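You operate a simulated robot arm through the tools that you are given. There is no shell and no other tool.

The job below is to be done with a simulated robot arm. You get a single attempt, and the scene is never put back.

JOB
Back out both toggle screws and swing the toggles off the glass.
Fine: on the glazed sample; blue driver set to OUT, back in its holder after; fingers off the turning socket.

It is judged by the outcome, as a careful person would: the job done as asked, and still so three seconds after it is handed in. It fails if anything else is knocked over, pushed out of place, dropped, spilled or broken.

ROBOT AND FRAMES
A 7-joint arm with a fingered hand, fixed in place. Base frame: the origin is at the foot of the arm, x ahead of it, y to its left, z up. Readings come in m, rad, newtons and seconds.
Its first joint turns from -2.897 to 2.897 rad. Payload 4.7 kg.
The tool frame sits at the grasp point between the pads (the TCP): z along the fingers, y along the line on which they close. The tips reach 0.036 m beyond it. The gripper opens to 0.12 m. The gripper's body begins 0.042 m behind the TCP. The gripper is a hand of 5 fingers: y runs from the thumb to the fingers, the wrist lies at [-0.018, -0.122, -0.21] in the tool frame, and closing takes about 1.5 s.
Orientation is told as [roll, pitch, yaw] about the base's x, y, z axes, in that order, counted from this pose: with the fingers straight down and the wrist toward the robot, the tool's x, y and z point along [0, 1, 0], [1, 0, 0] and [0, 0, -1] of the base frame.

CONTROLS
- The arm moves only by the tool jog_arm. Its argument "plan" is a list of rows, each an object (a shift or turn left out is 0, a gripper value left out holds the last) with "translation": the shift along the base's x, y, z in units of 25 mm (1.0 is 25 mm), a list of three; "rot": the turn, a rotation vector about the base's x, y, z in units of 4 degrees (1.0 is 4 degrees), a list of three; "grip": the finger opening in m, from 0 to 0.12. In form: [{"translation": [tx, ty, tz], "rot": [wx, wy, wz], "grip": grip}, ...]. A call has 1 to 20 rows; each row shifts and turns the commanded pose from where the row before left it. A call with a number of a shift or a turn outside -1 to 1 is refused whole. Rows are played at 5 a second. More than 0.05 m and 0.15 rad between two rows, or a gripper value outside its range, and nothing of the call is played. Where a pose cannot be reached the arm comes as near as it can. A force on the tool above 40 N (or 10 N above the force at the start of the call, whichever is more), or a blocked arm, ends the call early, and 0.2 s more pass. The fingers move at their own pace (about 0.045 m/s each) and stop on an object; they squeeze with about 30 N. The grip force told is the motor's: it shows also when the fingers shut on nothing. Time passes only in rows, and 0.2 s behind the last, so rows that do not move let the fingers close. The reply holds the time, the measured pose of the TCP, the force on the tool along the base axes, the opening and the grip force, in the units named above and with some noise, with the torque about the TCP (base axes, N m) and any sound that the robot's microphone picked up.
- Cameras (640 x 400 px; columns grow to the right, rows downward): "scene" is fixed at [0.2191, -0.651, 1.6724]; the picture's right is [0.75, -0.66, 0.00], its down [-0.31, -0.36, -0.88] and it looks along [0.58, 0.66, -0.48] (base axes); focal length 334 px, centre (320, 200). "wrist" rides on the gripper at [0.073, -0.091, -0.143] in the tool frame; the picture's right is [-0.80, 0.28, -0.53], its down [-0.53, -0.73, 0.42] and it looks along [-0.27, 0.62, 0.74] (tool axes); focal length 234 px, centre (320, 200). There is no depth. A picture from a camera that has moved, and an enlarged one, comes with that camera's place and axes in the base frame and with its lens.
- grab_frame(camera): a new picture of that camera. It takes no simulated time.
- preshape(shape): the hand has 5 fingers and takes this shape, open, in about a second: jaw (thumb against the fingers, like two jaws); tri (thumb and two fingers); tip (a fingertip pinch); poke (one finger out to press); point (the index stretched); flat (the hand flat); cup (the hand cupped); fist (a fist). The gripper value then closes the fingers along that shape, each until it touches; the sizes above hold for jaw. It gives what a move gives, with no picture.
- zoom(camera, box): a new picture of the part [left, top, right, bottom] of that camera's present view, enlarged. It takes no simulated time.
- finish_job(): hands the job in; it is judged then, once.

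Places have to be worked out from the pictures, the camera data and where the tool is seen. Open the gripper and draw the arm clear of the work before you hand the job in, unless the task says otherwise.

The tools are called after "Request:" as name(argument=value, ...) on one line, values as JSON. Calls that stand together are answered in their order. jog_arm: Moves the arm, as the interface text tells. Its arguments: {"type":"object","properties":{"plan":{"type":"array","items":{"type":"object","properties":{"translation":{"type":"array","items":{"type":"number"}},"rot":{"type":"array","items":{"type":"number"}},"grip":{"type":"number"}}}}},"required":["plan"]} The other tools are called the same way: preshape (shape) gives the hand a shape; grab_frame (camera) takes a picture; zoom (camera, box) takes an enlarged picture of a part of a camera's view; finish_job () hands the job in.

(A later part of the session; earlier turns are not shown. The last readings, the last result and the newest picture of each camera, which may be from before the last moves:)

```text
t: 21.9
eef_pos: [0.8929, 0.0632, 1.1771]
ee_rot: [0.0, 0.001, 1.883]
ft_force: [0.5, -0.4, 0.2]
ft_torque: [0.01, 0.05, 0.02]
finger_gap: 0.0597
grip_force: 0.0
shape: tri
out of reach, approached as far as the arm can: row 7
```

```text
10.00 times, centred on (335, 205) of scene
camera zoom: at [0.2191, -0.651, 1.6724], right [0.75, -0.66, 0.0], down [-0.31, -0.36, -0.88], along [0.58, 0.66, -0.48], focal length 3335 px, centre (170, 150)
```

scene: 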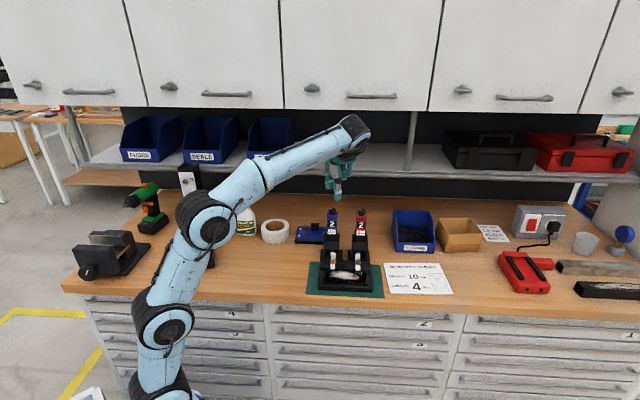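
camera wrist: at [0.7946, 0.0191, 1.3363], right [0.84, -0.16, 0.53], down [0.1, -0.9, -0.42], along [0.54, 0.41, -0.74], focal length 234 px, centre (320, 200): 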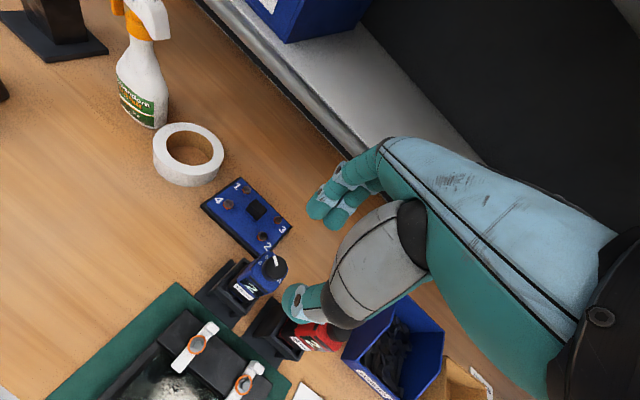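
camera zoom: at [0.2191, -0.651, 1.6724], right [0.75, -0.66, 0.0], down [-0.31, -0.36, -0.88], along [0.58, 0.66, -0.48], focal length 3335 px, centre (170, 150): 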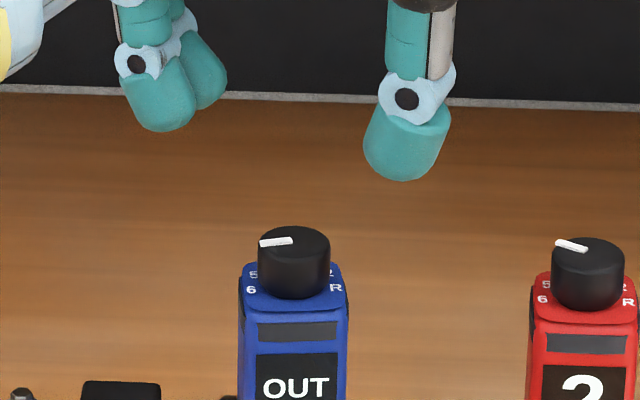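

The driver holds at OUT. I'll yaw back to about 48° so thumb and fingers will face the driver's front and back, staying above it.

Request:
jog_arm(plan=[{"rot": [0, 0, -0.99]}, {"rot": [0, 0, -0.99]}, {"rot": [0, 0, -0.99]}, {"rot": [0, 0, -0.99]}, {"rot": [0, 0, -0.99]}, {"rot": [0, 0, -0.99]}, {"rot": [0, 0, -0.99]}, {"rot": [0, 0, -0.99]}, {"rot": [0, 0, -0.99]}, {"rot": [0, 0, -0.99]}, {"rot": [0, 0, -0.99]}, {"rot": [0, 0, -0.99]}, {"rot": [0, 0, -0.99]}, {"rot": [0, 0, -0.99]}, {"rot": [0, 0, -0.99]}, {"translation": [0.2, 0, 0.3], "grip": 0.08}, {}])

Request:
grab_frame(camera="wrist")

Request:
zoom(camera="wrist", box=[220, 200, 340, 300])

Request:
zoom(camera="scene", box=[290, 170, 390, 270])

```text
t: 25.5
eef_pos: [0.8987, 0.064, 1.1863]
ee_rot: [0.001, 0.001, 0.849]
ft_force: [0.0, -0.3, -1.0]
ft_torque: [0.02, -0.05, 0.02]
finger_gap: 0.0793
grip_force: 0.0
shape: tri
```

```text
taken
camera wrist: at [0.7826, 0.0423, 1.3291], right [0.79, -0.32, 0.53], down [-0.09, -0.9, -0.42], along [0.61, 0.29, -0.74], focal length 234 px, centre (320, 200)
```

wrist: 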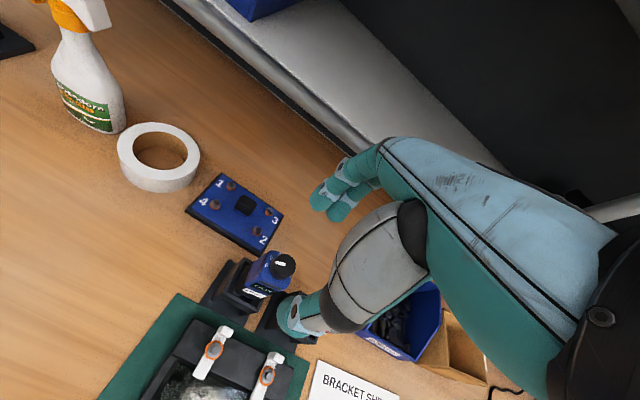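

```text
4.00 times, centred on (280, 250) of wrist
camera zoom: at [0.7826, 0.0423, 1.3291], right [0.79, -0.32, 0.53], down [-0.09, -0.9, -0.42], along [0.61, 0.29, -0.74], focal length 937 px, centre (480, 0)
```

zoom: 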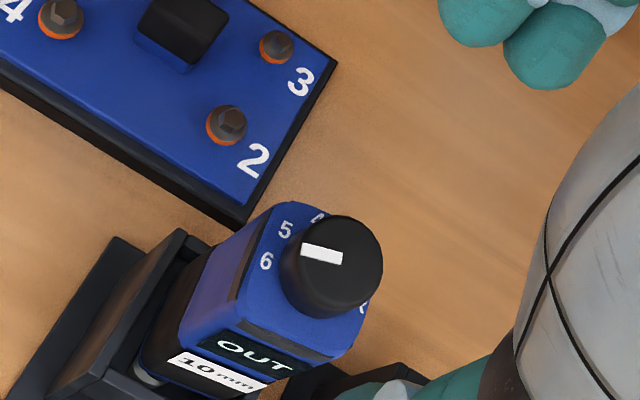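

```text
4.00 times, centred on (340, 220) of scene
camera zoom: at [0.2191, -0.651, 1.6724], right [0.75, -0.66, 0.0], down [-0.31, -0.36, -0.88], along [0.58, 0.66, -0.48], focal length 1334 px, centre (240, 120)
```

zoom: 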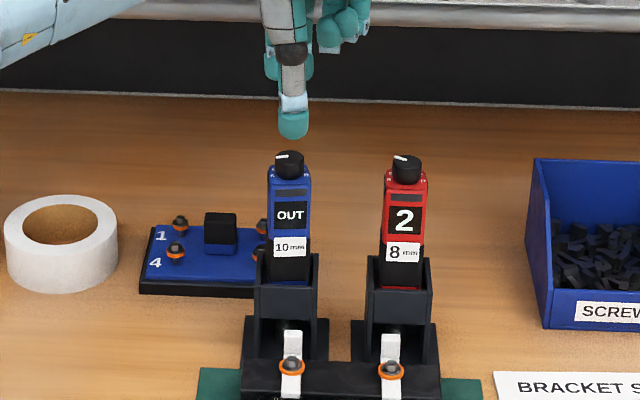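

The dial axis is at about [0.8975, 0.0645], right under the hand, and the body faces are within a few degrees of the hand's yaw. I'll straddle the body and descend to TCP z≈1.05, watching the force.

Request:
jog_arm(plan=[{"translation": [-0.02, 0.02, -0.8]}, {"translation": [-0.02, 0, -0.8]}, {"translation": [0, 0, -0.8]}, {"translation": [0, 0, -0.8]}, {"translation": [0, 0, -0.8]}, {}])

Request:
zoom(camera="scene", box=[305, 190, 365, 250])

Request:
zoom(camera="wrist", box=[250, 170, 410, 300])

```text
t: 26.9
eef_pos: [0.8973, 0.0639, 1.0842]
ee_rot: [0.0, -0.002, 0.847]
ft_force: [-0.4, 0.7, -0.3]
ft_torque: [-0.01, 0.02, -0.01]
finger_gap: 0.0796
grip_force: 0.0
shape: tri
```

```text
6.67 times, centred on (335, 220) of scene
camera zoom: at [0.2191, -0.651, 1.6724], right [0.75, -0.66, 0.0], down [-0.31, -0.36, -0.88], along [0.58, 0.66, -0.48], focal length 2224 px, centre (220, 67)
```

zoom: 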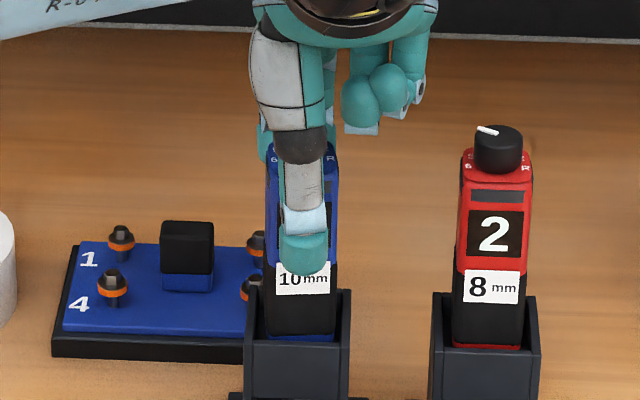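

```text
3.08 times, centred on (330, 235) of wrist
camera zoom: at [0.7813, 0.0421, 1.2288], right [0.79, -0.32, 0.53], down [-0.09, -0.9, -0.42], along [0.61, 0.29, -0.74], focal length 720 px, centre (289, 92)
```

zoom: 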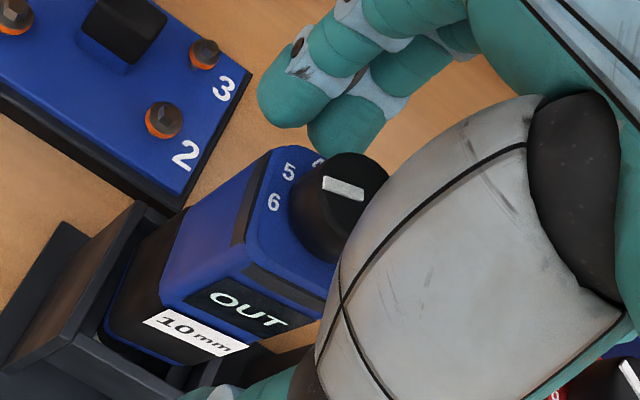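

The thumb is centred on the front face, with no contact. I'll lower another 34 mm and check the force and clearance to the dial.

Request:
jog_arm(plan=[{"translation": [0, 0, -0.5]}, {"translation": [0, 0, -0.5]}, {"translation": [0, 0, -0.4]}, {}])

Request:
zoom(camera="scene", box=[305, 190, 365, 250])

Request:
zoom(camera="wrist", box=[250, 170, 410, 300])

```text
t: 27.9
eef_pos: [0.8973, 0.0643, 1.0494]
ee_rot: [0.0, -0.001, 0.849]
ft_force: [0.7, 0.1, 1.2]
ft_torque: [-0.01, -0.01, -0.03]
finger_gap: 0.08
grip_force: 0.1
shape: tri
```

```text
6.67 times, centred on (335, 220) of scene
camera zoom: at [0.2191, -0.651, 1.6724], right [0.75, -0.66, 0.0], down [-0.31, -0.36, -0.88], along [0.58, 0.66, -0.48], focal length 2224 px, centre (220, 67)
```

zoom: 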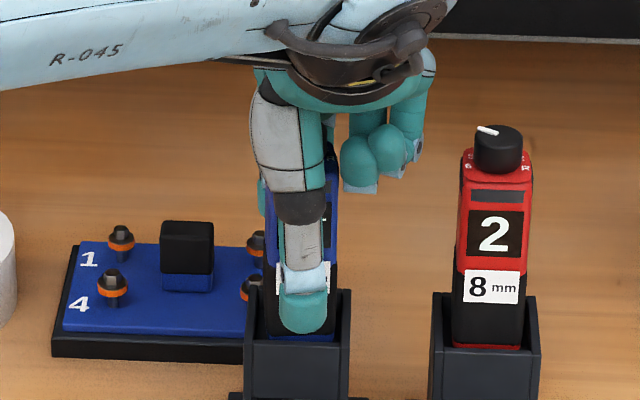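

```text
3.08 times, centred on (330, 235) of wrist
camera zoom: at [0.7817, 0.0417, 1.1939], right [0.79, -0.32, 0.53], down [-0.09, -0.9, -0.42], along [0.61, 0.29, -0.74], focal length 720 px, centre (289, 92)
```

zoom: 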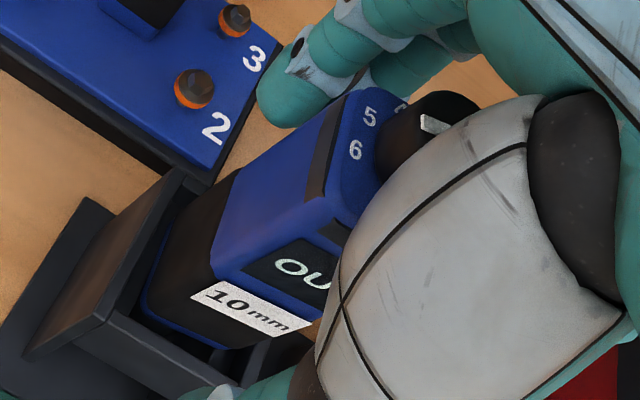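

Nothing touches and the thumb tip is about 15 mm above the holder wall. I'll close onto the body now.

Request:
jog_arm(plan=[{"grip": 0.06}, {"grip": 0.05}, {"grip": 0.045}, {"grip": 0.04}, {"grip": 0.035}, {"grip": 0.03}, {"grip": 0.02}, {}])

Request:
zoom(camera="scene", box=[305, 190, 365, 250])

Request:
zoom(camera="wrist", box=[250, 170, 410, 300])

```text
t: 29.7
eef_pos: [0.8969, 0.0623, 1.0493]
ee_rot: [0.001, -0.001, 0.849]
ft_force: [0.2, 0.5, 0.1]
ft_torque: [0.03, 0.01, 0.04]
finger_gap: 0.0306
grip_force: 30.0
shape: tri
```

```text
6.67 times, centred on (335, 220) of scene
camera zoom: at [0.2191, -0.651, 1.6724], right [0.75, -0.66, 0.0], down [-0.31, -0.36, -0.88], along [0.58, 0.66, -0.48], focal length 2224 px, centre (220, 67)
```

zoom: 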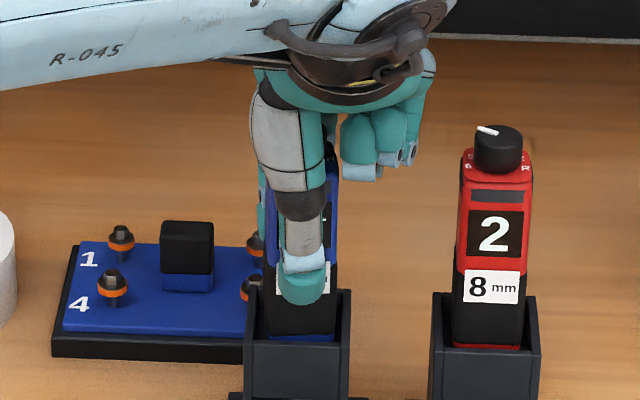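

```text
3.08 times, centred on (330, 235) of wrist
camera zoom: at [0.7818, 0.0418, 1.1938], right [0.79, -0.32, 0.52], down [-0.09, -0.9, -0.42], along [0.61, 0.29, -0.74], focal length 720 px, centre (289, 92)
```

zoom: 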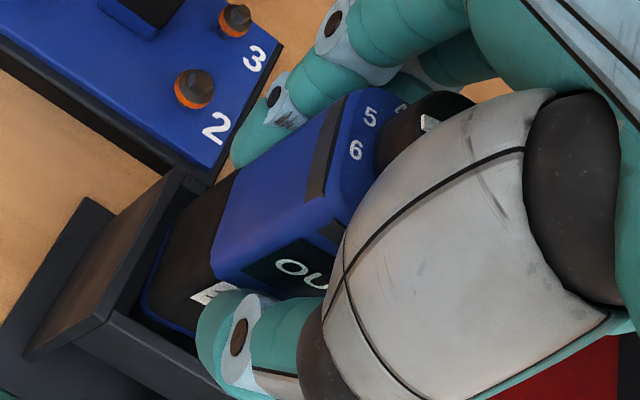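

The driver is held (gap 30.6 mm, 30 N). I'll lift straight up slowly, 80 mm.

Request:
jog_arm(plan=[{"translation": [0, 0, 0.3]}, {"translation": [0, 0, 0.4]}, {"translation": [0, 0, 0.5]}, {"translation": [0, 0, 0.5]}, {"translation": [0, 0, 0.5]}, {"translation": [0, 0, 0.5]}, {"translation": [0, 0, 0.5]}, {}])

Request:
zoom(camera="scene", box=[300, 180, 380, 260])

Request:
grab_frame(camera="wrist")

```text
t: 31.5
eef_pos: [0.8974, 0.0639, 1.13]
ee_rot: [0.001, 0.0, 0.846]
ft_force: [-0.2, 0.7, -4.5]
ft_torque: [-0.04, 0.0, 0.01]
finger_gap: 0.0306
grip_force: 30.2
shape: tri
```

```text
5.00 times, centred on (340, 220) of scene
camera zoom: at [0.2191, -0.651, 1.6724], right [0.75, -0.66, 0.0], down [-0.31, -0.36, -0.88], along [0.58, 0.66, -0.48], focal length 1668 px, centre (220, 100)
```

zoom: 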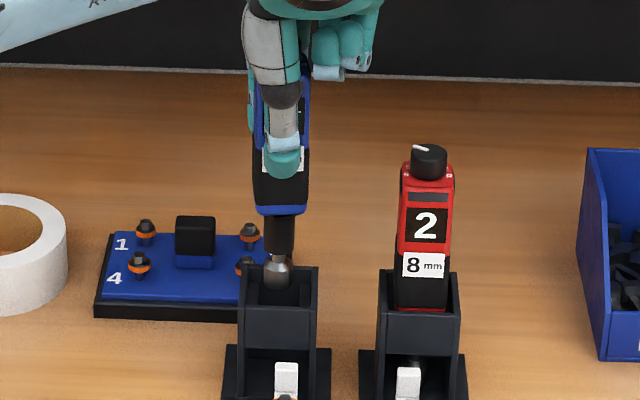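

```text
taken
camera wrist: at [0.7814, 0.0428, 1.2741], right [0.79, -0.32, 0.52], down [-0.09, -0.9, -0.42], along [0.61, 0.29, -0.74], focal length 234 px, centre (320, 200)
```

wrist: 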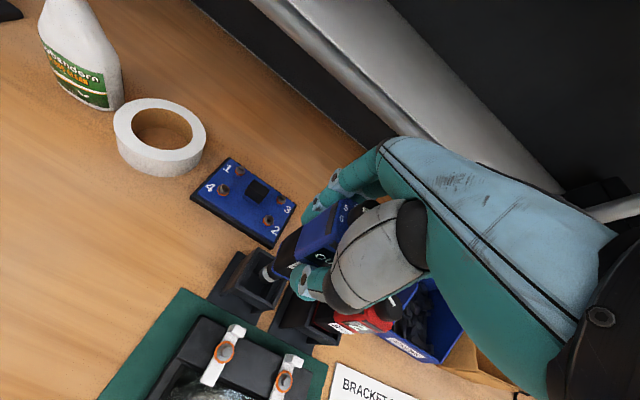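

The driver came out cleanly (about 0.45 kg), though its socket tip is still near the holder's rim. I'll raise 40 mm more and measure where the tip is.

Request:
jog_arm(plan=[{"translation": [0, 0, 0.5]}, {"translation": [0, 0, 0.5]}, {"translation": [0, 0, 0.6]}, {}])

Request:
zoom(camera="scene", box=[315, 180, 365, 250])

Request:
zoom(camera="wrist", box=[220, 190, 380, 330])

```text
t: 32.5
eef_pos: [0.8989, 0.0639, 1.1707]
ee_rot: [0.001, -0.001, 0.85]
ft_force: [0.3, -0.5, -4.2]
ft_torque: [0.0, 0.02, -0.03]
finger_gap: 0.0306
grip_force: 30.1
shape: tri
```

```text
5.71 times, centred on (340, 215) of scene
camera zoom: at [0.2191, -0.651, 1.6724], right [0.75, -0.66, 0.0], down [-0.31, -0.36, -0.88], along [0.58, 0.66, -0.48], focal length 1906 px, centre (206, 114)
```

zoom: 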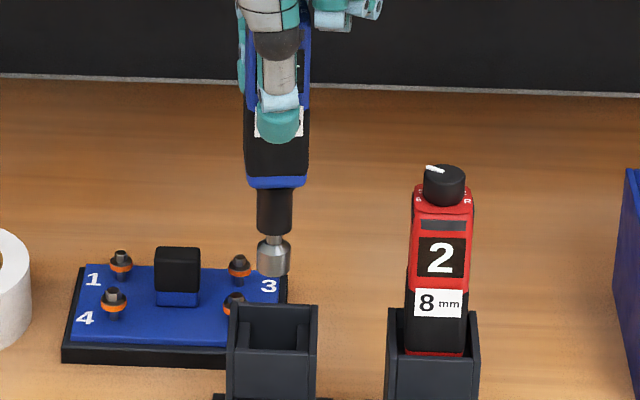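

```text
2.86 times, centred on (300, 260) of wrist
camera zoom: at [0.7815, 0.0429, 1.3142], right [0.79, -0.32, 0.53], down [-0.09, -0.9, -0.42], along [0.61, 0.29, -0.74], focal length 669 px, centre (377, 29)
```

zoom: 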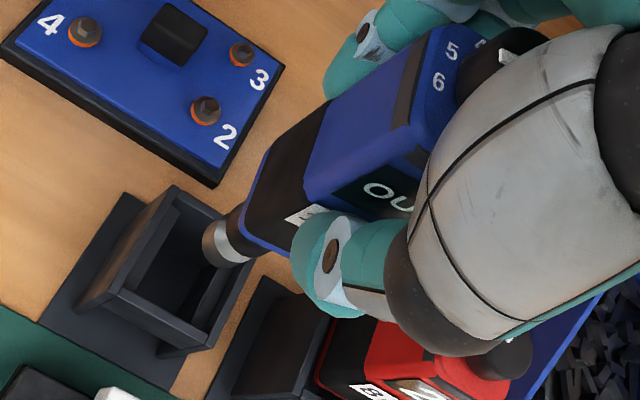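

The driver hangs nearly vertical, with the socket fully exposed. I'll zoom in to locate the socket tip precisely relative to the tool.

Request:
zoom(camera="wrist", box=[250, 255, 290, 290])

Request:
zoom(camera="scene", box=[327, 210, 349, 232])

```text
11.43 times, centred on (270, 272) of wrist
camera zoom: at [0.7815, 0.0429, 1.3142], right [0.79, -0.32, 0.53], down [-0.09, -0.9, -0.42], along [0.61, 0.29, -0.74], focal length 2676 px, centre (891, -629)
```

zoom: 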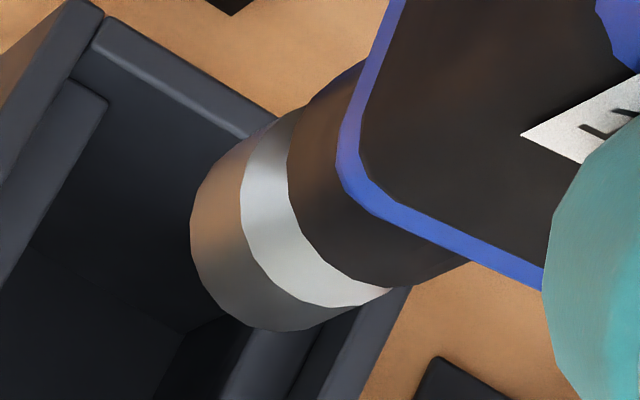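

```text
16.00 times, centred on (338, 221) of scene
camera zoom: at [0.2191, -0.651, 1.6724], right [0.75, -0.66, 0.0], down [-0.31, -0.36, -0.88], along [0.58, 0.66, -0.48], focal length 5336 px, centre (32, -136)
```

zoom: 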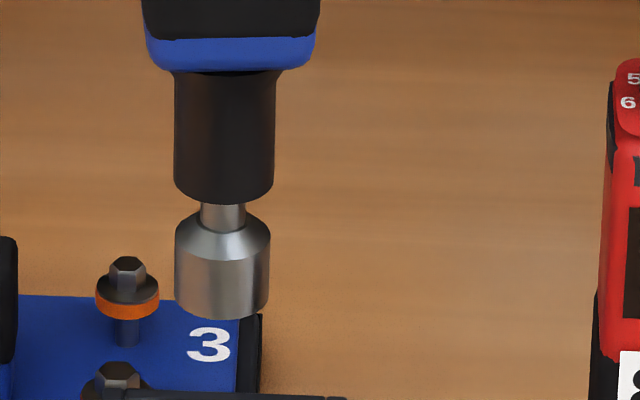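

The socket tip appears to be about 0.136–0.14 m below the TCP along the tool axis. Now I'll locate the two screws precisely with the wrist camera.

Request:
zoom(camera="wrist", box=[190, 310, 320, 400])

Request:
zoom(camera="scene", box=[322, 245, 372, 285])

```text
4.44 times, centred on (255, 355) of wrist
camera zoom: at [0.7815, 0.0429, 1.3142], right [0.79, -0.32, 0.53], down [-0.09, -0.9, -0.42], along [0.61, 0.29, -0.74], focal length 1041 px, centre (609, -489)
```

zoom: 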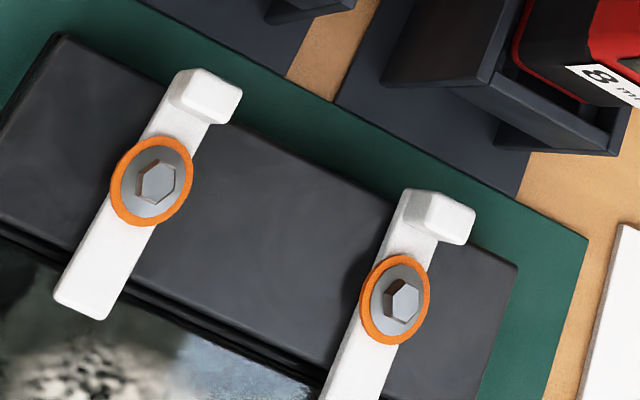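

```text
10.00 times, centred on (347, 265) of scene
camera zoom: at [0.2191, -0.651, 1.6724], right [0.75, -0.66, 0.0], down [-0.31, -0.36, -0.88], along [0.58, 0.66, -0.48], focal length 3335 px, centre (50, -450)
```

zoom: 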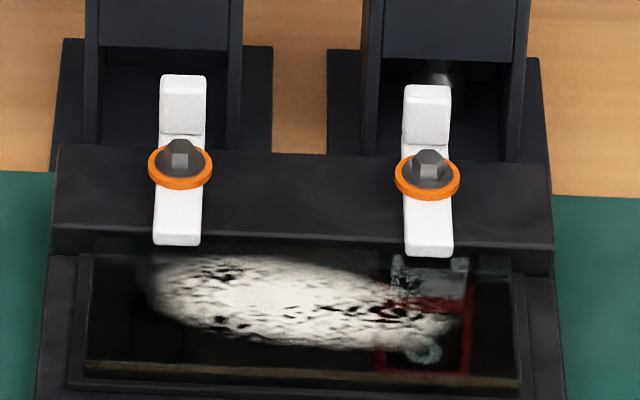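

Triangulation with refined axes gives hex tops at screw 1 ≈ [0.8477, -0.005, 0.939] and screw 2 ≈ [0.9095, -0.0666, 0.936], with the bench row at 45°. The socket tip is about 0.158 below the TCP, offset [+0.006, 0]. I'll move the tip over screw 1, staying high at first.

Request:
jog_arm(plan=[{"translation": [-0.46, -0.55, 0], "rot": [0, 0, -0.45]}, {"translation": [-0.46, -0.55, 0], "rot": [0, 0, -0.45]}, {"translation": [-0.46, -0.55, 0]}, {"translation": [-0.46, -0.55, 0]}, {"translation": [-0.46, -0.55, 0]}, {"translation": [0, 0, -0.6]}, {"translation": [0, 0, -0.6]}, {}])

Request:
zoom(camera="scene", box=[315, 215, 375, 275])

Request:
zoom(camera="wrist", box=[220, 220, 340, 330])

```text
t: 34.3
eef_pos: [0.8392, -0.0056, 1.1402]
ee_rot: [0.0, 0.0, 0.785]
ft_force: [0.2, 0.1, -4.3]
ft_torque: [-0.03, 0.0, 0.0]
finger_gap: 0.0309
grip_force: 30.0
shape: tri
```

```text
6.67 times, centred on (345, 245) of scene
camera zoom: at [0.2191, -0.651, 1.6724], right [0.75, -0.66, 0.0], down [-0.31, -0.36, -0.88], along [0.58, 0.66, -0.48], focal length 2224 px, centre (153, -100)
```

zoom: 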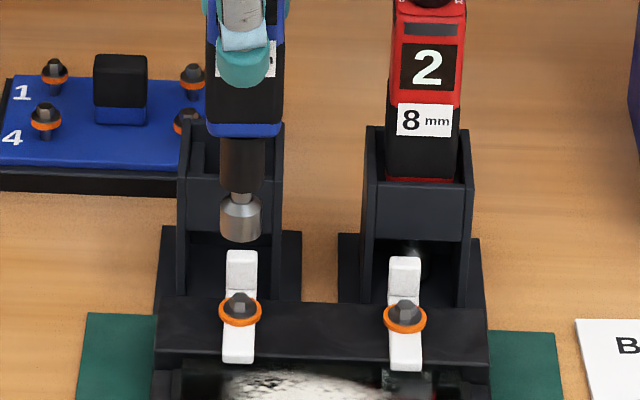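

```text
3.64 times, centred on (280, 275) of wrist
camera zoom: at [0.7226, -0.0188, 1.2837], right [0.77, -0.37, 0.53], down [-0.14, -0.89, -0.42], along [0.63, 0.25, -0.74], focal length 852 px, centre (466, -73)
```

zoom: 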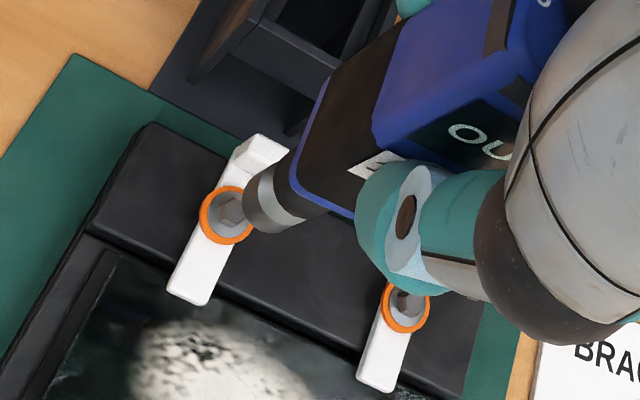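

Laterally the tip lines up with screw 1 in the scene view. I'll zoom in on the wrist view for the remaining offset.

Request:
zoom(camera="wrist", box=[240, 270, 290, 305])

Request:
zoom(camera="scene", box=[325, 238, 353, 270])

```text
11.43 times, centred on (265, 288) of wrist
camera zoom: at [0.7226, -0.0188, 1.2837], right [0.77, -0.37, 0.53], down [-0.14, -0.89, -0.42], along [0.63, 0.25, -0.74], focal length 2676 px, centre (949, -800)
```

zoom: 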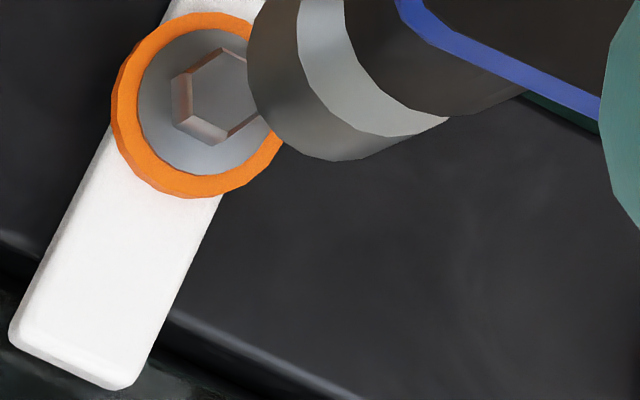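

```text
12.50 times, centred on (339, 254) of scene
camera zoom: at [0.2191, -0.651, 1.6724], right [0.75, -0.66, 0.0], down [-0.31, -0.36, -0.88], along [0.58, 0.66, -0.48], focal length 4169 px, centre (82, -475)
```

zoom: 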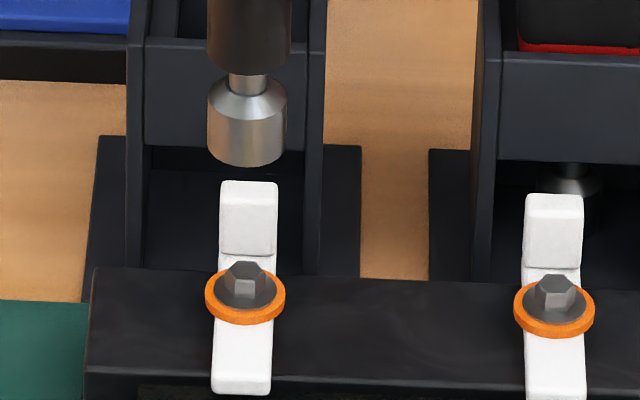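

The wrist view says 5 mm more along +n, and the scene view says about 3 mm. I'll shift 4 mm along +n and lower 24 mm, then re-measure just above the hex.

Request:
jog_arm(plan=[{"translation": [0.11, 0.11, -0.4]}, {"translation": [0, 0, -0.55]}, {}])

Request:
zoom(camera="wrist", box=[240, 265, 290, 300])

Request:
zoom(camera="scene", box=[325, 238, 353, 270])

```text
t: 35.1
eef_pos: [0.8431, -0.0025, 1.116]
ee_rot: [0.0, 0.0, 0.785]
ft_force: [0.0, 0.5, -3.9]
ft_torque: [-0.01, 0.02, -0.01]
finger_gap: 0.0305
grip_force: 30.6
shape: tri
```

```text
11.43 times, centred on (265, 282) of wrist
camera zoom: at [0.7256, -0.0163, 1.26], right [0.77, -0.37, 0.53], down [-0.14, -0.89, -0.42], along [0.63, 0.25, -0.74], focal length 2676 px, centre (949, -743)
```

zoom: 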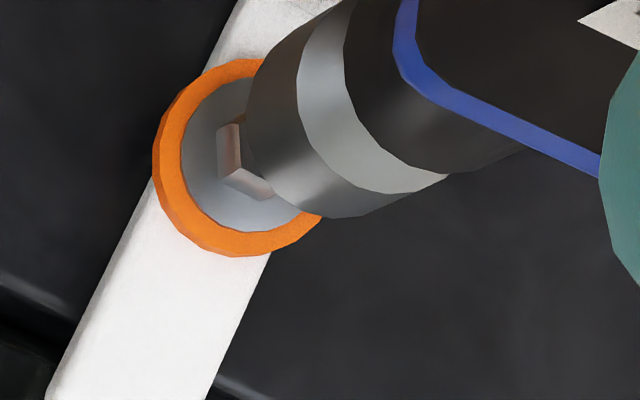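

```text
12.50 times, centred on (339, 254) of scene
camera zoom: at [0.2191, -0.651, 1.6724], right [0.75, -0.66, 0.0], down [-0.31, -0.36, -0.88], along [0.58, 0.66, -0.48], focal length 4169 px, centre (82, -475)
```

zoom: 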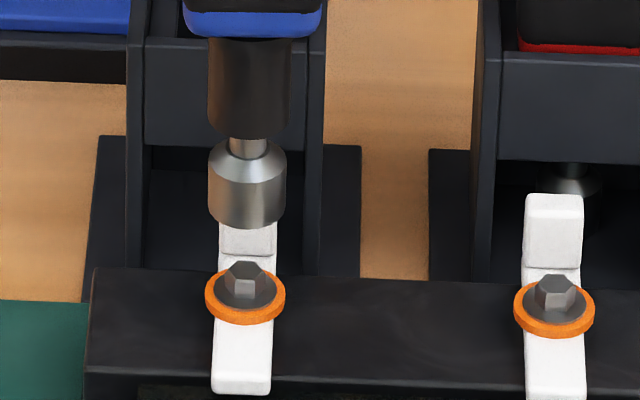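

The tip is now within about 1 mm of the screw axis, with a gap of about 20 mm. I'll lower 17 mm and check again before engaging.

Request:
jog_arm(plan=[{"translation": [0.02, 0.02, -0.35]}, {"translation": [0, 0, -0.33]}, {}])

Request:
zoom(camera="wrist", box=[240, 265, 290, 300])

Request:
zoom(camera="scene", box=[325, 238, 353, 270])

```text
t: 35.9
eef_pos: [0.8426, -0.0018, 1.0994]
ee_rot: [0.0, -0.001, 0.785]
ft_force: [0.9, -0.2, -4.2]
ft_torque: [-0.01, -0.04, 0.0]
finger_gap: 0.0307
grip_force: 30.5
shape: tri
```

```text
11.43 times, centred on (265, 282) of wrist
camera zoom: at [0.7266, -0.0162, 1.243], right [0.77, -0.37, 0.52], down [-0.14, -0.89, -0.42], along [0.63, 0.25, -0.74], focal length 2676 px, centre (949, -743)
```

zoom: 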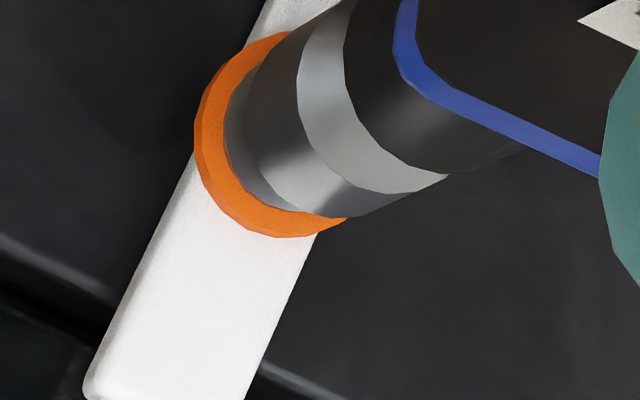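

```text
12.50 times, centred on (339, 254) of scene
camera zoom: at [0.2191, -0.651, 1.6724], right [0.75, -0.66, 0.0], down [-0.31, -0.36, -0.88], along [0.58, 0.66, -0.48], focal length 4169 px, centre (82, -475)
```

zoom: 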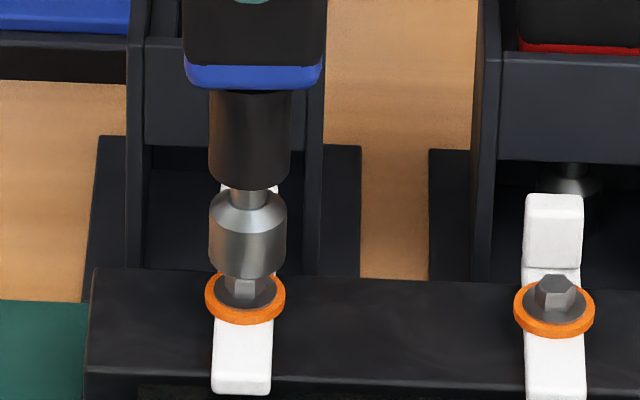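

The tip is about 3 mm above the hex, with under 1 mm of lateral correction left. I'll correct and lower gently 6 mm, watching for contact or sound.

Request:
jog_arm(plan=[{"translation": [-0.01, 0.04, 0]}, {"translation": [0, 0, -0.08]}, {"translation": [0, 0, -0.08]}, {"translation": [0, 0, -0.08]}, {}])

Request:
zoom(camera="scene", box=[325, 238, 353, 270])

```text
t: 37.1
eef_pos: [0.8432, -0.0006, 1.0934]
ee_rot: [0.002, -0.001, 0.785]
ft_force: [-0.3, 0.3, -4.0]
ft_torque: [0.03, 0.03, 0.02]
finger_gap: 0.0307
grip_force: 29.8
shape: tri
```

```text
12.50 times, centred on (339, 254) of scene
camera zoom: at [0.2191, -0.651, 1.6724], right [0.75, -0.66, 0.0], down [-0.31, -0.36, -0.88], along [0.58, 0.66, -0.48], focal length 4169 px, centre (82, -475)
```

zoom: 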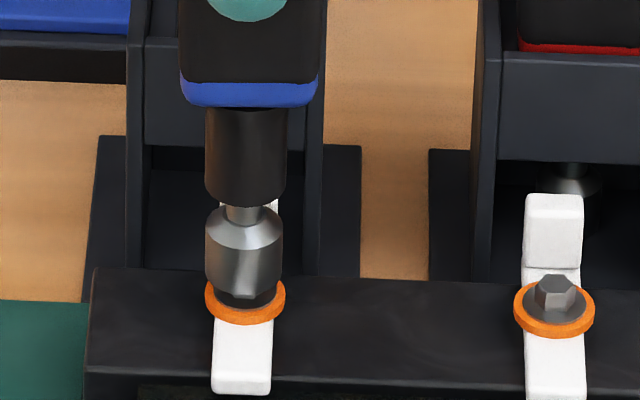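

The socket is going over the hex with no resistance yet. I'll keep lowering in 2 mm steps.

Request:
jog_arm(plan=[{"translation": [0, 0, -0.08]}, {"translation": [0, 0, -0.08]}, {}])

Request:
zoom(camera="scene", box=[325, 238, 353, 270])

```text
t: 37.9
eef_pos: [0.8438, -0.0003, 1.0891]
ee_rot: [-0.001, 0.0, 0.786]
ft_force: [0.1, -0.5, -3.1]
ft_torque: [0.0, 0.0, 0.0]
finger_gap: 0.0307
grip_force: 29.7
shape: tri
```

```text
12.50 times, centred on (339, 254) of scene
camera zoom: at [0.2191, -0.651, 1.6724], right [0.75, -0.66, 0.0], down [-0.31, -0.36, -0.88], along [0.58, 0.66, -0.48], focal length 4169 px, centre (82, -475)
```

zoom: 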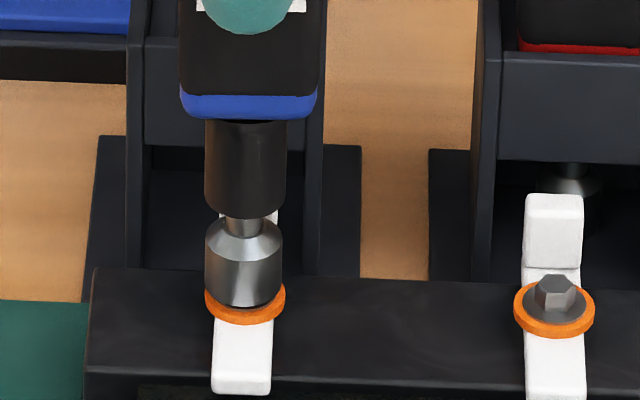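

Fz has eased slightly, to about -3 N, so the socket may be just touching. I'll press down in 1 mm steps.

Request:
jog_arm(plan=[{"translation": [0, 0, -0.04]}, {"translation": [0, 0, -0.04]}, {"translation": [0, 0, -0.04]}])

Request:
zoom(camera="scene", box=[325, 238, 353, 270])

```text
t: 38.7
eef_pos: [0.8425, -0.0017, 1.0873]
ee_rot: [0.001, -0.001, 0.785]
ft_force: [0.8, 0.1, 1.7]
ft_torque: [-0.03, -0.04, 0.01]
finger_gap: 0.0308
grip_force: 30.0
shape: tri
```

```text
12.50 times, centred on (339, 254) of scene
camera zoom: at [0.2191, -0.651, 1.6724], right [0.75, -0.66, 0.0], down [-0.31, -0.36, -0.88], along [0.58, 0.66, -0.48], focal length 4169 px, centre (82, -475)
```

zoom: 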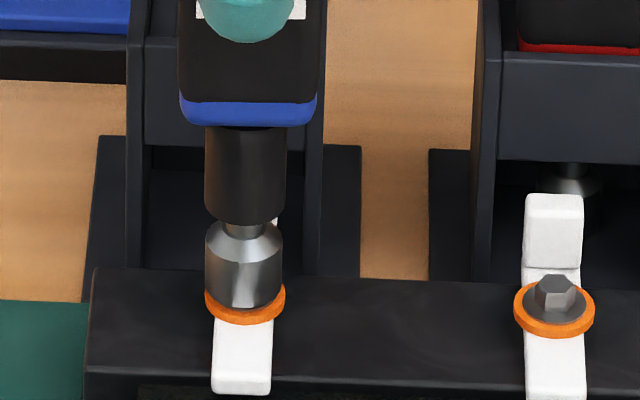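

The socket is seated and its spindle is compressing into the nose, which looks like push-to-start. I'll press a bit further and listen.

Request:
jog_arm(plan=[{"translation": [0, 0, -0.04]}, {"translation": [0, 0, -0.04]}, {"translation": [0, 0, -0.04]}, {}, {}])

Request:
zoom(camera="scene", box=[325, 238, 353, 270])

```text
t: 39.9
eef_pos: [0.843, 0.0005, 1.0889]
ee_rot: [-0.007, -0.008, 0.783]
ft_force: [-0.5, 0.0, 34.2]
ft_torque: [0.0, 0.06, -0.01]
finger_gap: 0.0329
grip_force: 30.4
shape: tri
```

```text
12.50 times, centred on (339, 254) of scene
camera zoom: at [0.2191, -0.651, 1.6724], right [0.75, -0.66, 0.0], down [-0.31, -0.36, -0.88], along [0.58, 0.66, -0.48], focal length 4169 px, centre (82, -475)
```

zoom: 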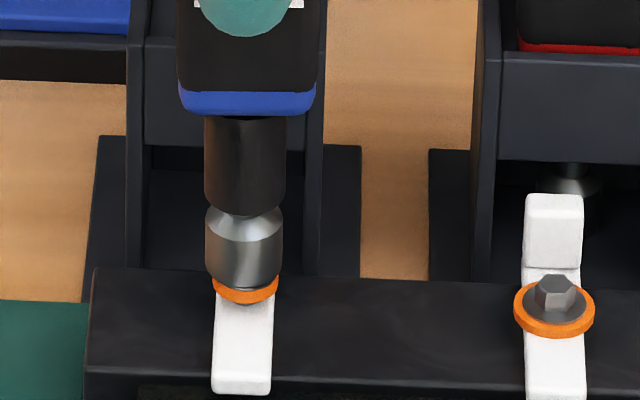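

The screw is backing out: its orange collar has risen and it pushes up with about 34 N. I'll follow it upward to keep the force moderate.

Request:
jog_arm(plan=[{"translation": [0, 0, 0.1]}, {"translation": [0, 0, 0.04]}, {}])

Request:
zoom(camera="scene", box=[325, 238, 353, 270])

Request:
zoom(camera="wrist", box=[230, 200, 370, 320])

```text
t: 40.7
eef_pos: [0.8421, -0.0017, 1.0903]
ee_rot: [-0.004, -0.003, 0.785]
ft_force: [-1.2, 0.4, 42.6]
ft_torque: [-0.01, 0.05, 0.0]
finger_gap: 0.0338
grip_force: 30.1
shape: tri
```

```text
12.50 times, centred on (339, 254) of scene
camera zoom: at [0.2191, -0.651, 1.6724], right [0.75, -0.66, 0.0], down [-0.31, -0.36, -0.88], along [0.58, 0.66, -0.48], focal length 4169 px, centre (82, -475)
```

zoom: 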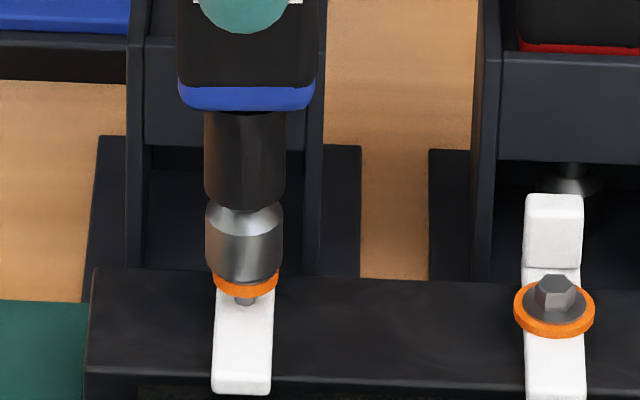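

```text
3.33 times, centred on (300, 260) of wrist
camera zoom: at [0.7246, -0.0145, 1.2329], right [0.76, -0.37, 0.53], down [-0.14, -0.89, -0.43], along [0.63, 0.25, -0.73], focal length 781 px, centre (387, 0)
```

zoom: 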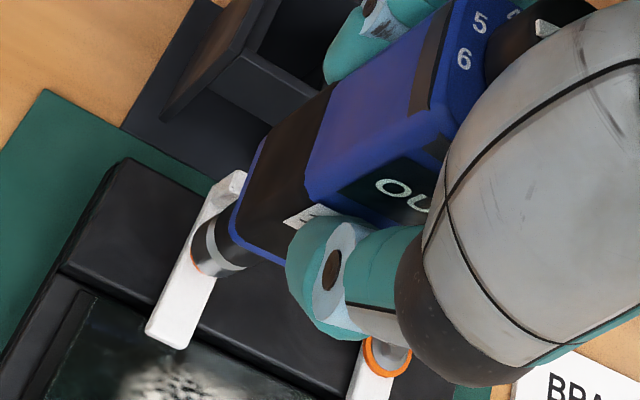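

The thread is showing below the collar and the force has reached 42 N. I'll rise 5 mm quickly to relieve it.

Request:
jog_arm(plan=[{"translation": [0, 0, 0.2]}])

Request:
zoom(camera="scene", box=[325, 238, 353, 270])

```text
t: 41.1
eef_pos: [0.8423, 0.0002, 1.0909]
ee_rot: [0.002, 0.001, 0.786]
ft_force: [0.3, -0.3, 25.1]
ft_torque: [0.06, 0.0, 0.0]
finger_gap: 0.0338
grip_force: 29.7
shape: tri
```

```text
12.50 times, centred on (339, 254) of scene
camera zoom: at [0.2191, -0.651, 1.6724], right [0.75, -0.66, 0.0], down [-0.31, -0.36, -0.88], along [0.58, 0.66, -0.48], focal length 4169 px, centre (82, -475)
```

zoom: 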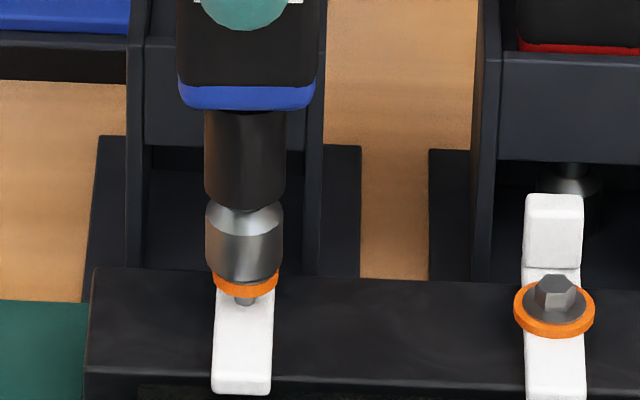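

The picture hasn't changed since the last step, so the screw may have reached its captive limit. I'll rise gradually to free the socket and inspect the screw.

Request:
jog_arm(plan=[{"translation": [0, 0, 0.1]}, {"translation": [0, 0, 0.1]}, {}])

Request:
zoom(camera="scene", box=[325, 238, 353, 270])

```text
t: 41.9
eef_pos: [0.8429, -0.0012, 1.097]
ee_rot: [0.002, 0.001, 0.784]
ft_force: [0.7, 0.3, 1.4]
ft_torque: [0.04, -0.03, 0.02]
finger_gap: 0.0325
grip_force: 30.2
shape: tri
```

```text
12.50 times, centred on (339, 254) of scene
camera zoom: at [0.2191, -0.651, 1.6724], right [0.75, -0.66, 0.0], down [-0.31, -0.36, -0.88], along [0.58, 0.66, -0.48], focal length 4169 px, centre (82, -475)
```

zoom: 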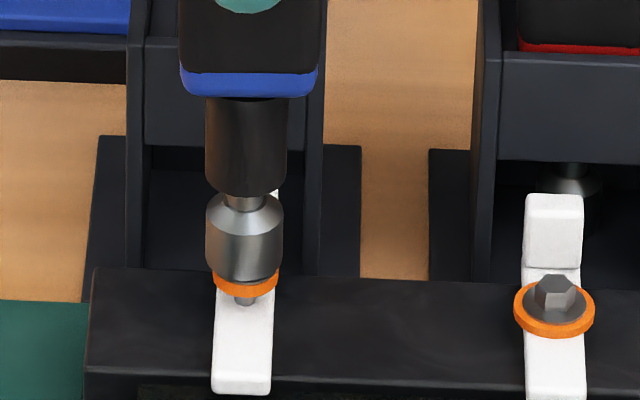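

The screw stays raised with its thread exposed and only light contact remains. I'll lift the socket off it by 12 mm and look.

Request:
jog_arm(plan=[{"translation": [0, 0, 0.24]}, {"translation": [0, 0, 0.24]}, {"translation": [0, 0, 0.24]}, {}])

Request:
zoom(camera="scene", box=[325, 238, 353, 270])

Request:
zoom(camera="wrist", box=[230, 240, 310, 320])

```text
t: 42.9
eef_pos: [0.8433, -0.0007, 1.1134]
ee_rot: [0.0, 0.0, 0.785]
ft_force: [0.0, 0.0, -3.7]
ft_torque: [0.01, 0.03, -0.04]
finger_gap: 0.0324
grip_force: 30.5
shape: tri
```

```text
12.50 times, centred on (339, 254) of scene
camera zoom: at [0.2191, -0.651, 1.6724], right [0.75, -0.66, 0.0], down [-0.31, -0.36, -0.88], along [0.58, 0.66, -0.48], focal length 4169 px, centre (82, -475)
```

zoom: 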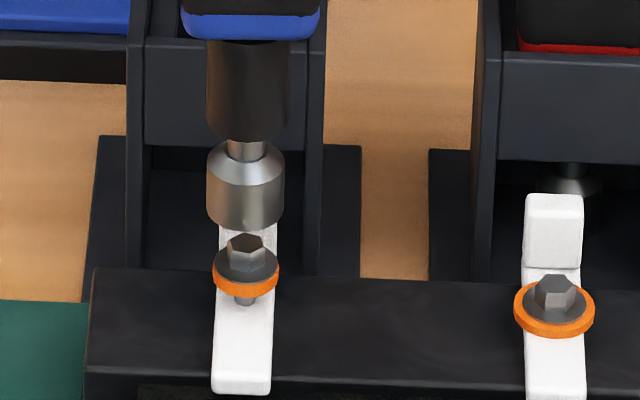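

```text
5.00 times, centred on (270, 280) of wrist
camera zoom: at [0.7262, -0.015, 1.2583], right [0.77, -0.37, 0.52], down [-0.14, -0.89, -0.42], along [0.63, 0.25, -0.74], focal length 1171 px, centre (570, -200)
```

zoom: 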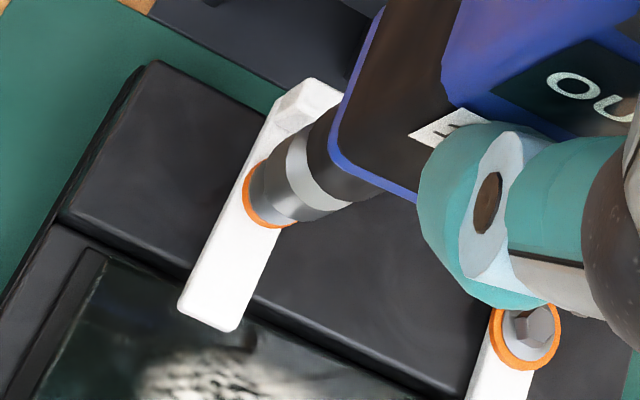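

Screw 1 is backed out about 9.5 mm, with its collar relaxed and standing loose. I'll raise 20 mm and shift along the bar to above screw 2.

Request:
jog_arm(plan=[{"translation": [0, 0, 0.8]}, {"translation": [0.5, -0.5, 0]}, {"translation": [0.5, -0.5, 0]}, {"translation": [0.5, -0.5, 0]}, {"translation": [0.5, -0.5, 0]}, {"translation": [0.49, -0.48, 0]}, {}])

Request:
zoom(camera="scene", box=[325, 200, 385, 270])

Request:
zoom(camera="wrist", box=[240, 265, 290, 300])

```text
t: 44.5
eef_pos: [0.9062, -0.0623, 1.1355]
ee_rot: [0.001, 0.001, 0.786]
ft_force: [-0.4, 0.1, -4.5]
ft_torque: [0.02, -0.01, 0.02]
finger_gap: 0.032
grip_force: 30.1
shape: tri
```

```text
5.71 times, centred on (355, 235) of scene
camera zoom: at [0.2191, -0.651, 1.6724], right [0.75, -0.66, 0.0], down [-0.31, -0.36, -0.88], along [0.58, 0.66, -0.48], focal length 1906 px, centre (120, 0)
```

zoom: 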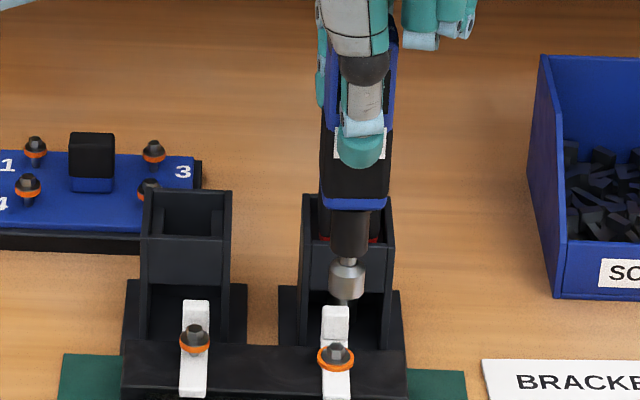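

```text
11.43 times, centred on (265, 282) of wrist
camera zoom: at [0.7885, -0.0769, 1.2794], right [0.77, -0.37, 0.52], down [-0.14, -0.89, -0.42], along [0.63, 0.25, -0.74], focal length 2676 px, centre (949, -743)
```

zoom: 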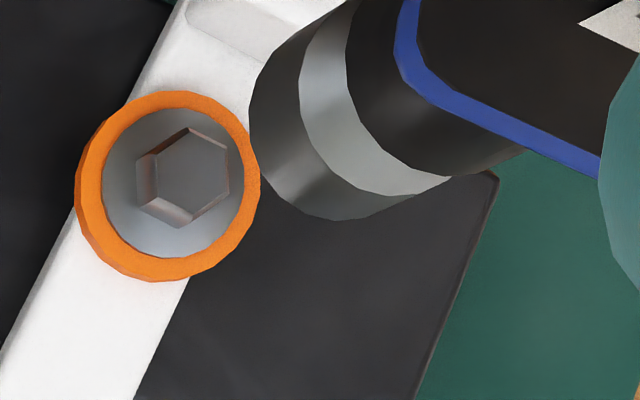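

The socket sits about 3 mm too far right of screw 2. I'll correct that and lower to about 12 mm above the hex for a re-check.

Request:
jog_arm(plan=[{"translation": [-0.07, 0.12, -0.2]}, {"translation": [0, 0, -0.5]}, {"translation": [0, 0, -0.5]}, {}])

Request:
zoom(camera="scene", box=[345, 238, 373, 270])

Request:
zoom(camera="wrist", box=[240, 265, 290, 300])

Request:
zoom(camera="scene", box=[325, 180, 395, 250])

```text
t: 45.5
eef_pos: [0.9032, -0.0608, 1.1058]
ee_rot: [0.0, -0.001, 0.785]
ft_force: [0.1, -0.3, -3.8]
ft_torque: [0.01, -0.04, 0.03]
finger_gap: 0.0322
grip_force: 29.4
shape: tri
```

```text
12.50 times, centred on (359, 254) of scene
camera zoom: at [0.2191, -0.651, 1.6724], right [0.75, -0.66, 0.0], down [-0.31, -0.36, -0.88], along [0.58, 0.66, -0.48], focal length 4169 px, centre (-168, -475)
```

zoom: 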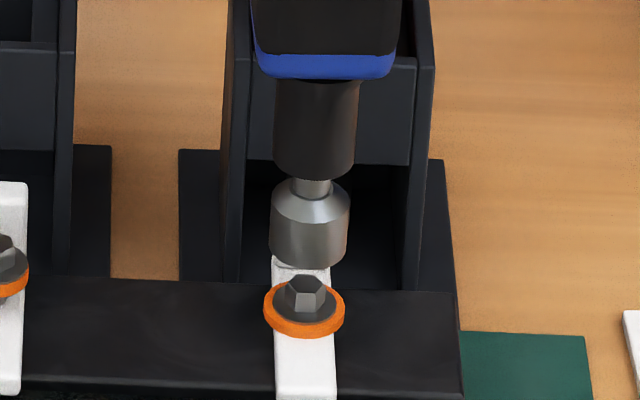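

```text
11.43 times, centred on (265, 282) of wrist
camera zoom: at [0.7869, -0.0737, 1.2489], right [0.77, -0.37, 0.52], down [-0.14, -0.89, -0.42], along [0.63, 0.25, -0.74], focal length 2676 px, centre (949, -743)
```

zoom: 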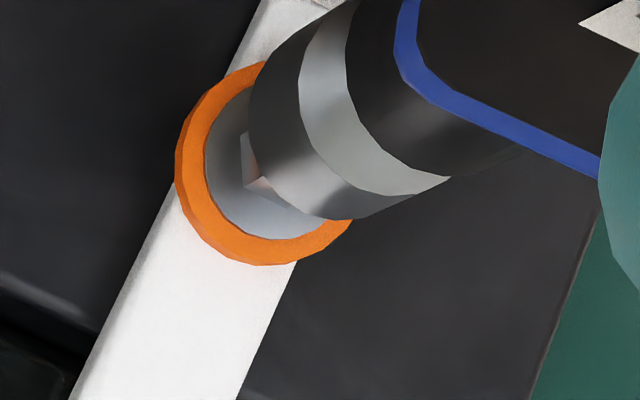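

```text
5.71 times, centred on (360, 215) of scene
camera zoom: at [0.2191, -0.651, 1.6724], right [0.75, -0.66, 0.0], down [-0.31, -0.36, -0.88], along [0.58, 0.66, -0.48], focal length 1906 px, centre (91, 114)
```

zoom: 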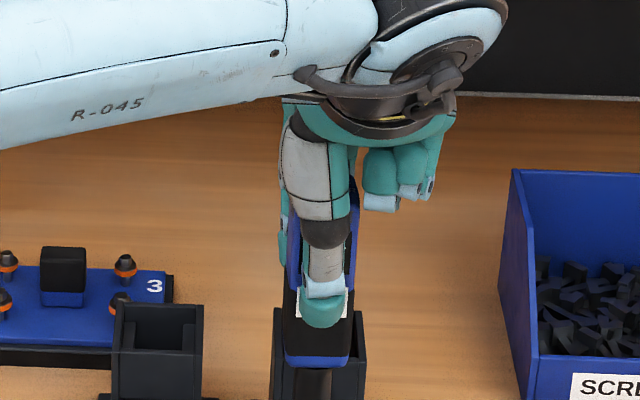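

Wrist and scene views both put the socket within 1 mm of screw 2, so I'll make a tiny correction and lower to just above the hex.

Request:
jog_arm(plan=[{"translation": [-0.015, 0.015, -0.2]}, {"translation": [0, 0, -0.2]}, {}])

Request:
zoom(camera="scene", box=[345, 238, 373, 270])

Request:
zoom(camera="wrist", box=[240, 265, 290, 300])

```text
t: 46.3
eef_pos: [0.9027, -0.0607, 1.0959]
ee_rot: [0.001, 0.0, 0.786]
ft_force: [-0.2, 0.5, -5.1]
ft_torque: [0.02, -0.01, -0.01]
finger_gap: 0.0319
grip_force: 29.8
shape: tri
```

```text
12.50 times, centred on (359, 254) of scene
camera zoom: at [0.2191, -0.651, 1.6724], right [0.75, -0.66, 0.0], down [-0.31, -0.36, -0.88], along [0.58, 0.66, -0.48], focal length 4169 px, centre (-168, -475)
```

zoom: 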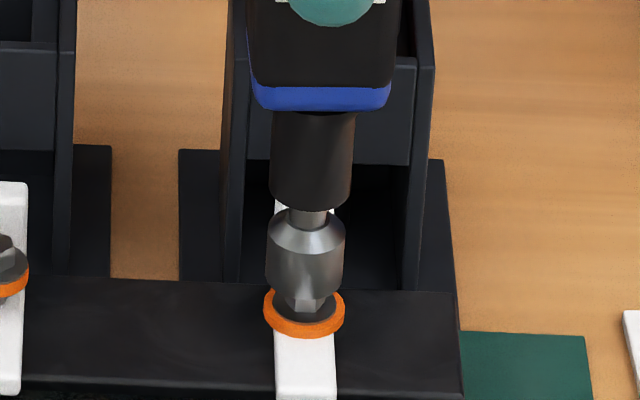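

```text
11.43 times, centred on (265, 282) of wrist
camera zoom: at [0.7862, -0.0735, 1.2388], right [0.77, -0.37, 0.53], down [-0.14, -0.89, -0.42], along [0.63, 0.25, -0.74], focal length 2676 px, centre (949, -743)
```

zoom: 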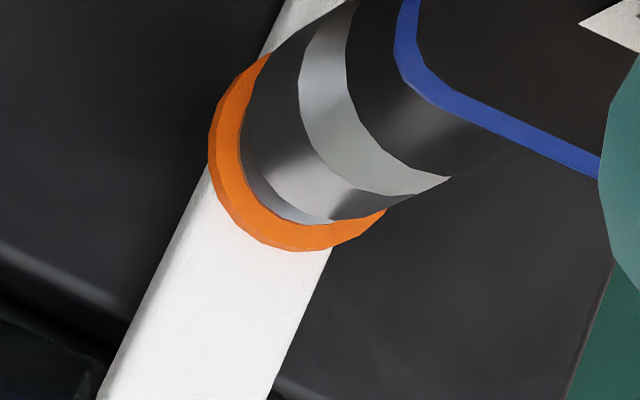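

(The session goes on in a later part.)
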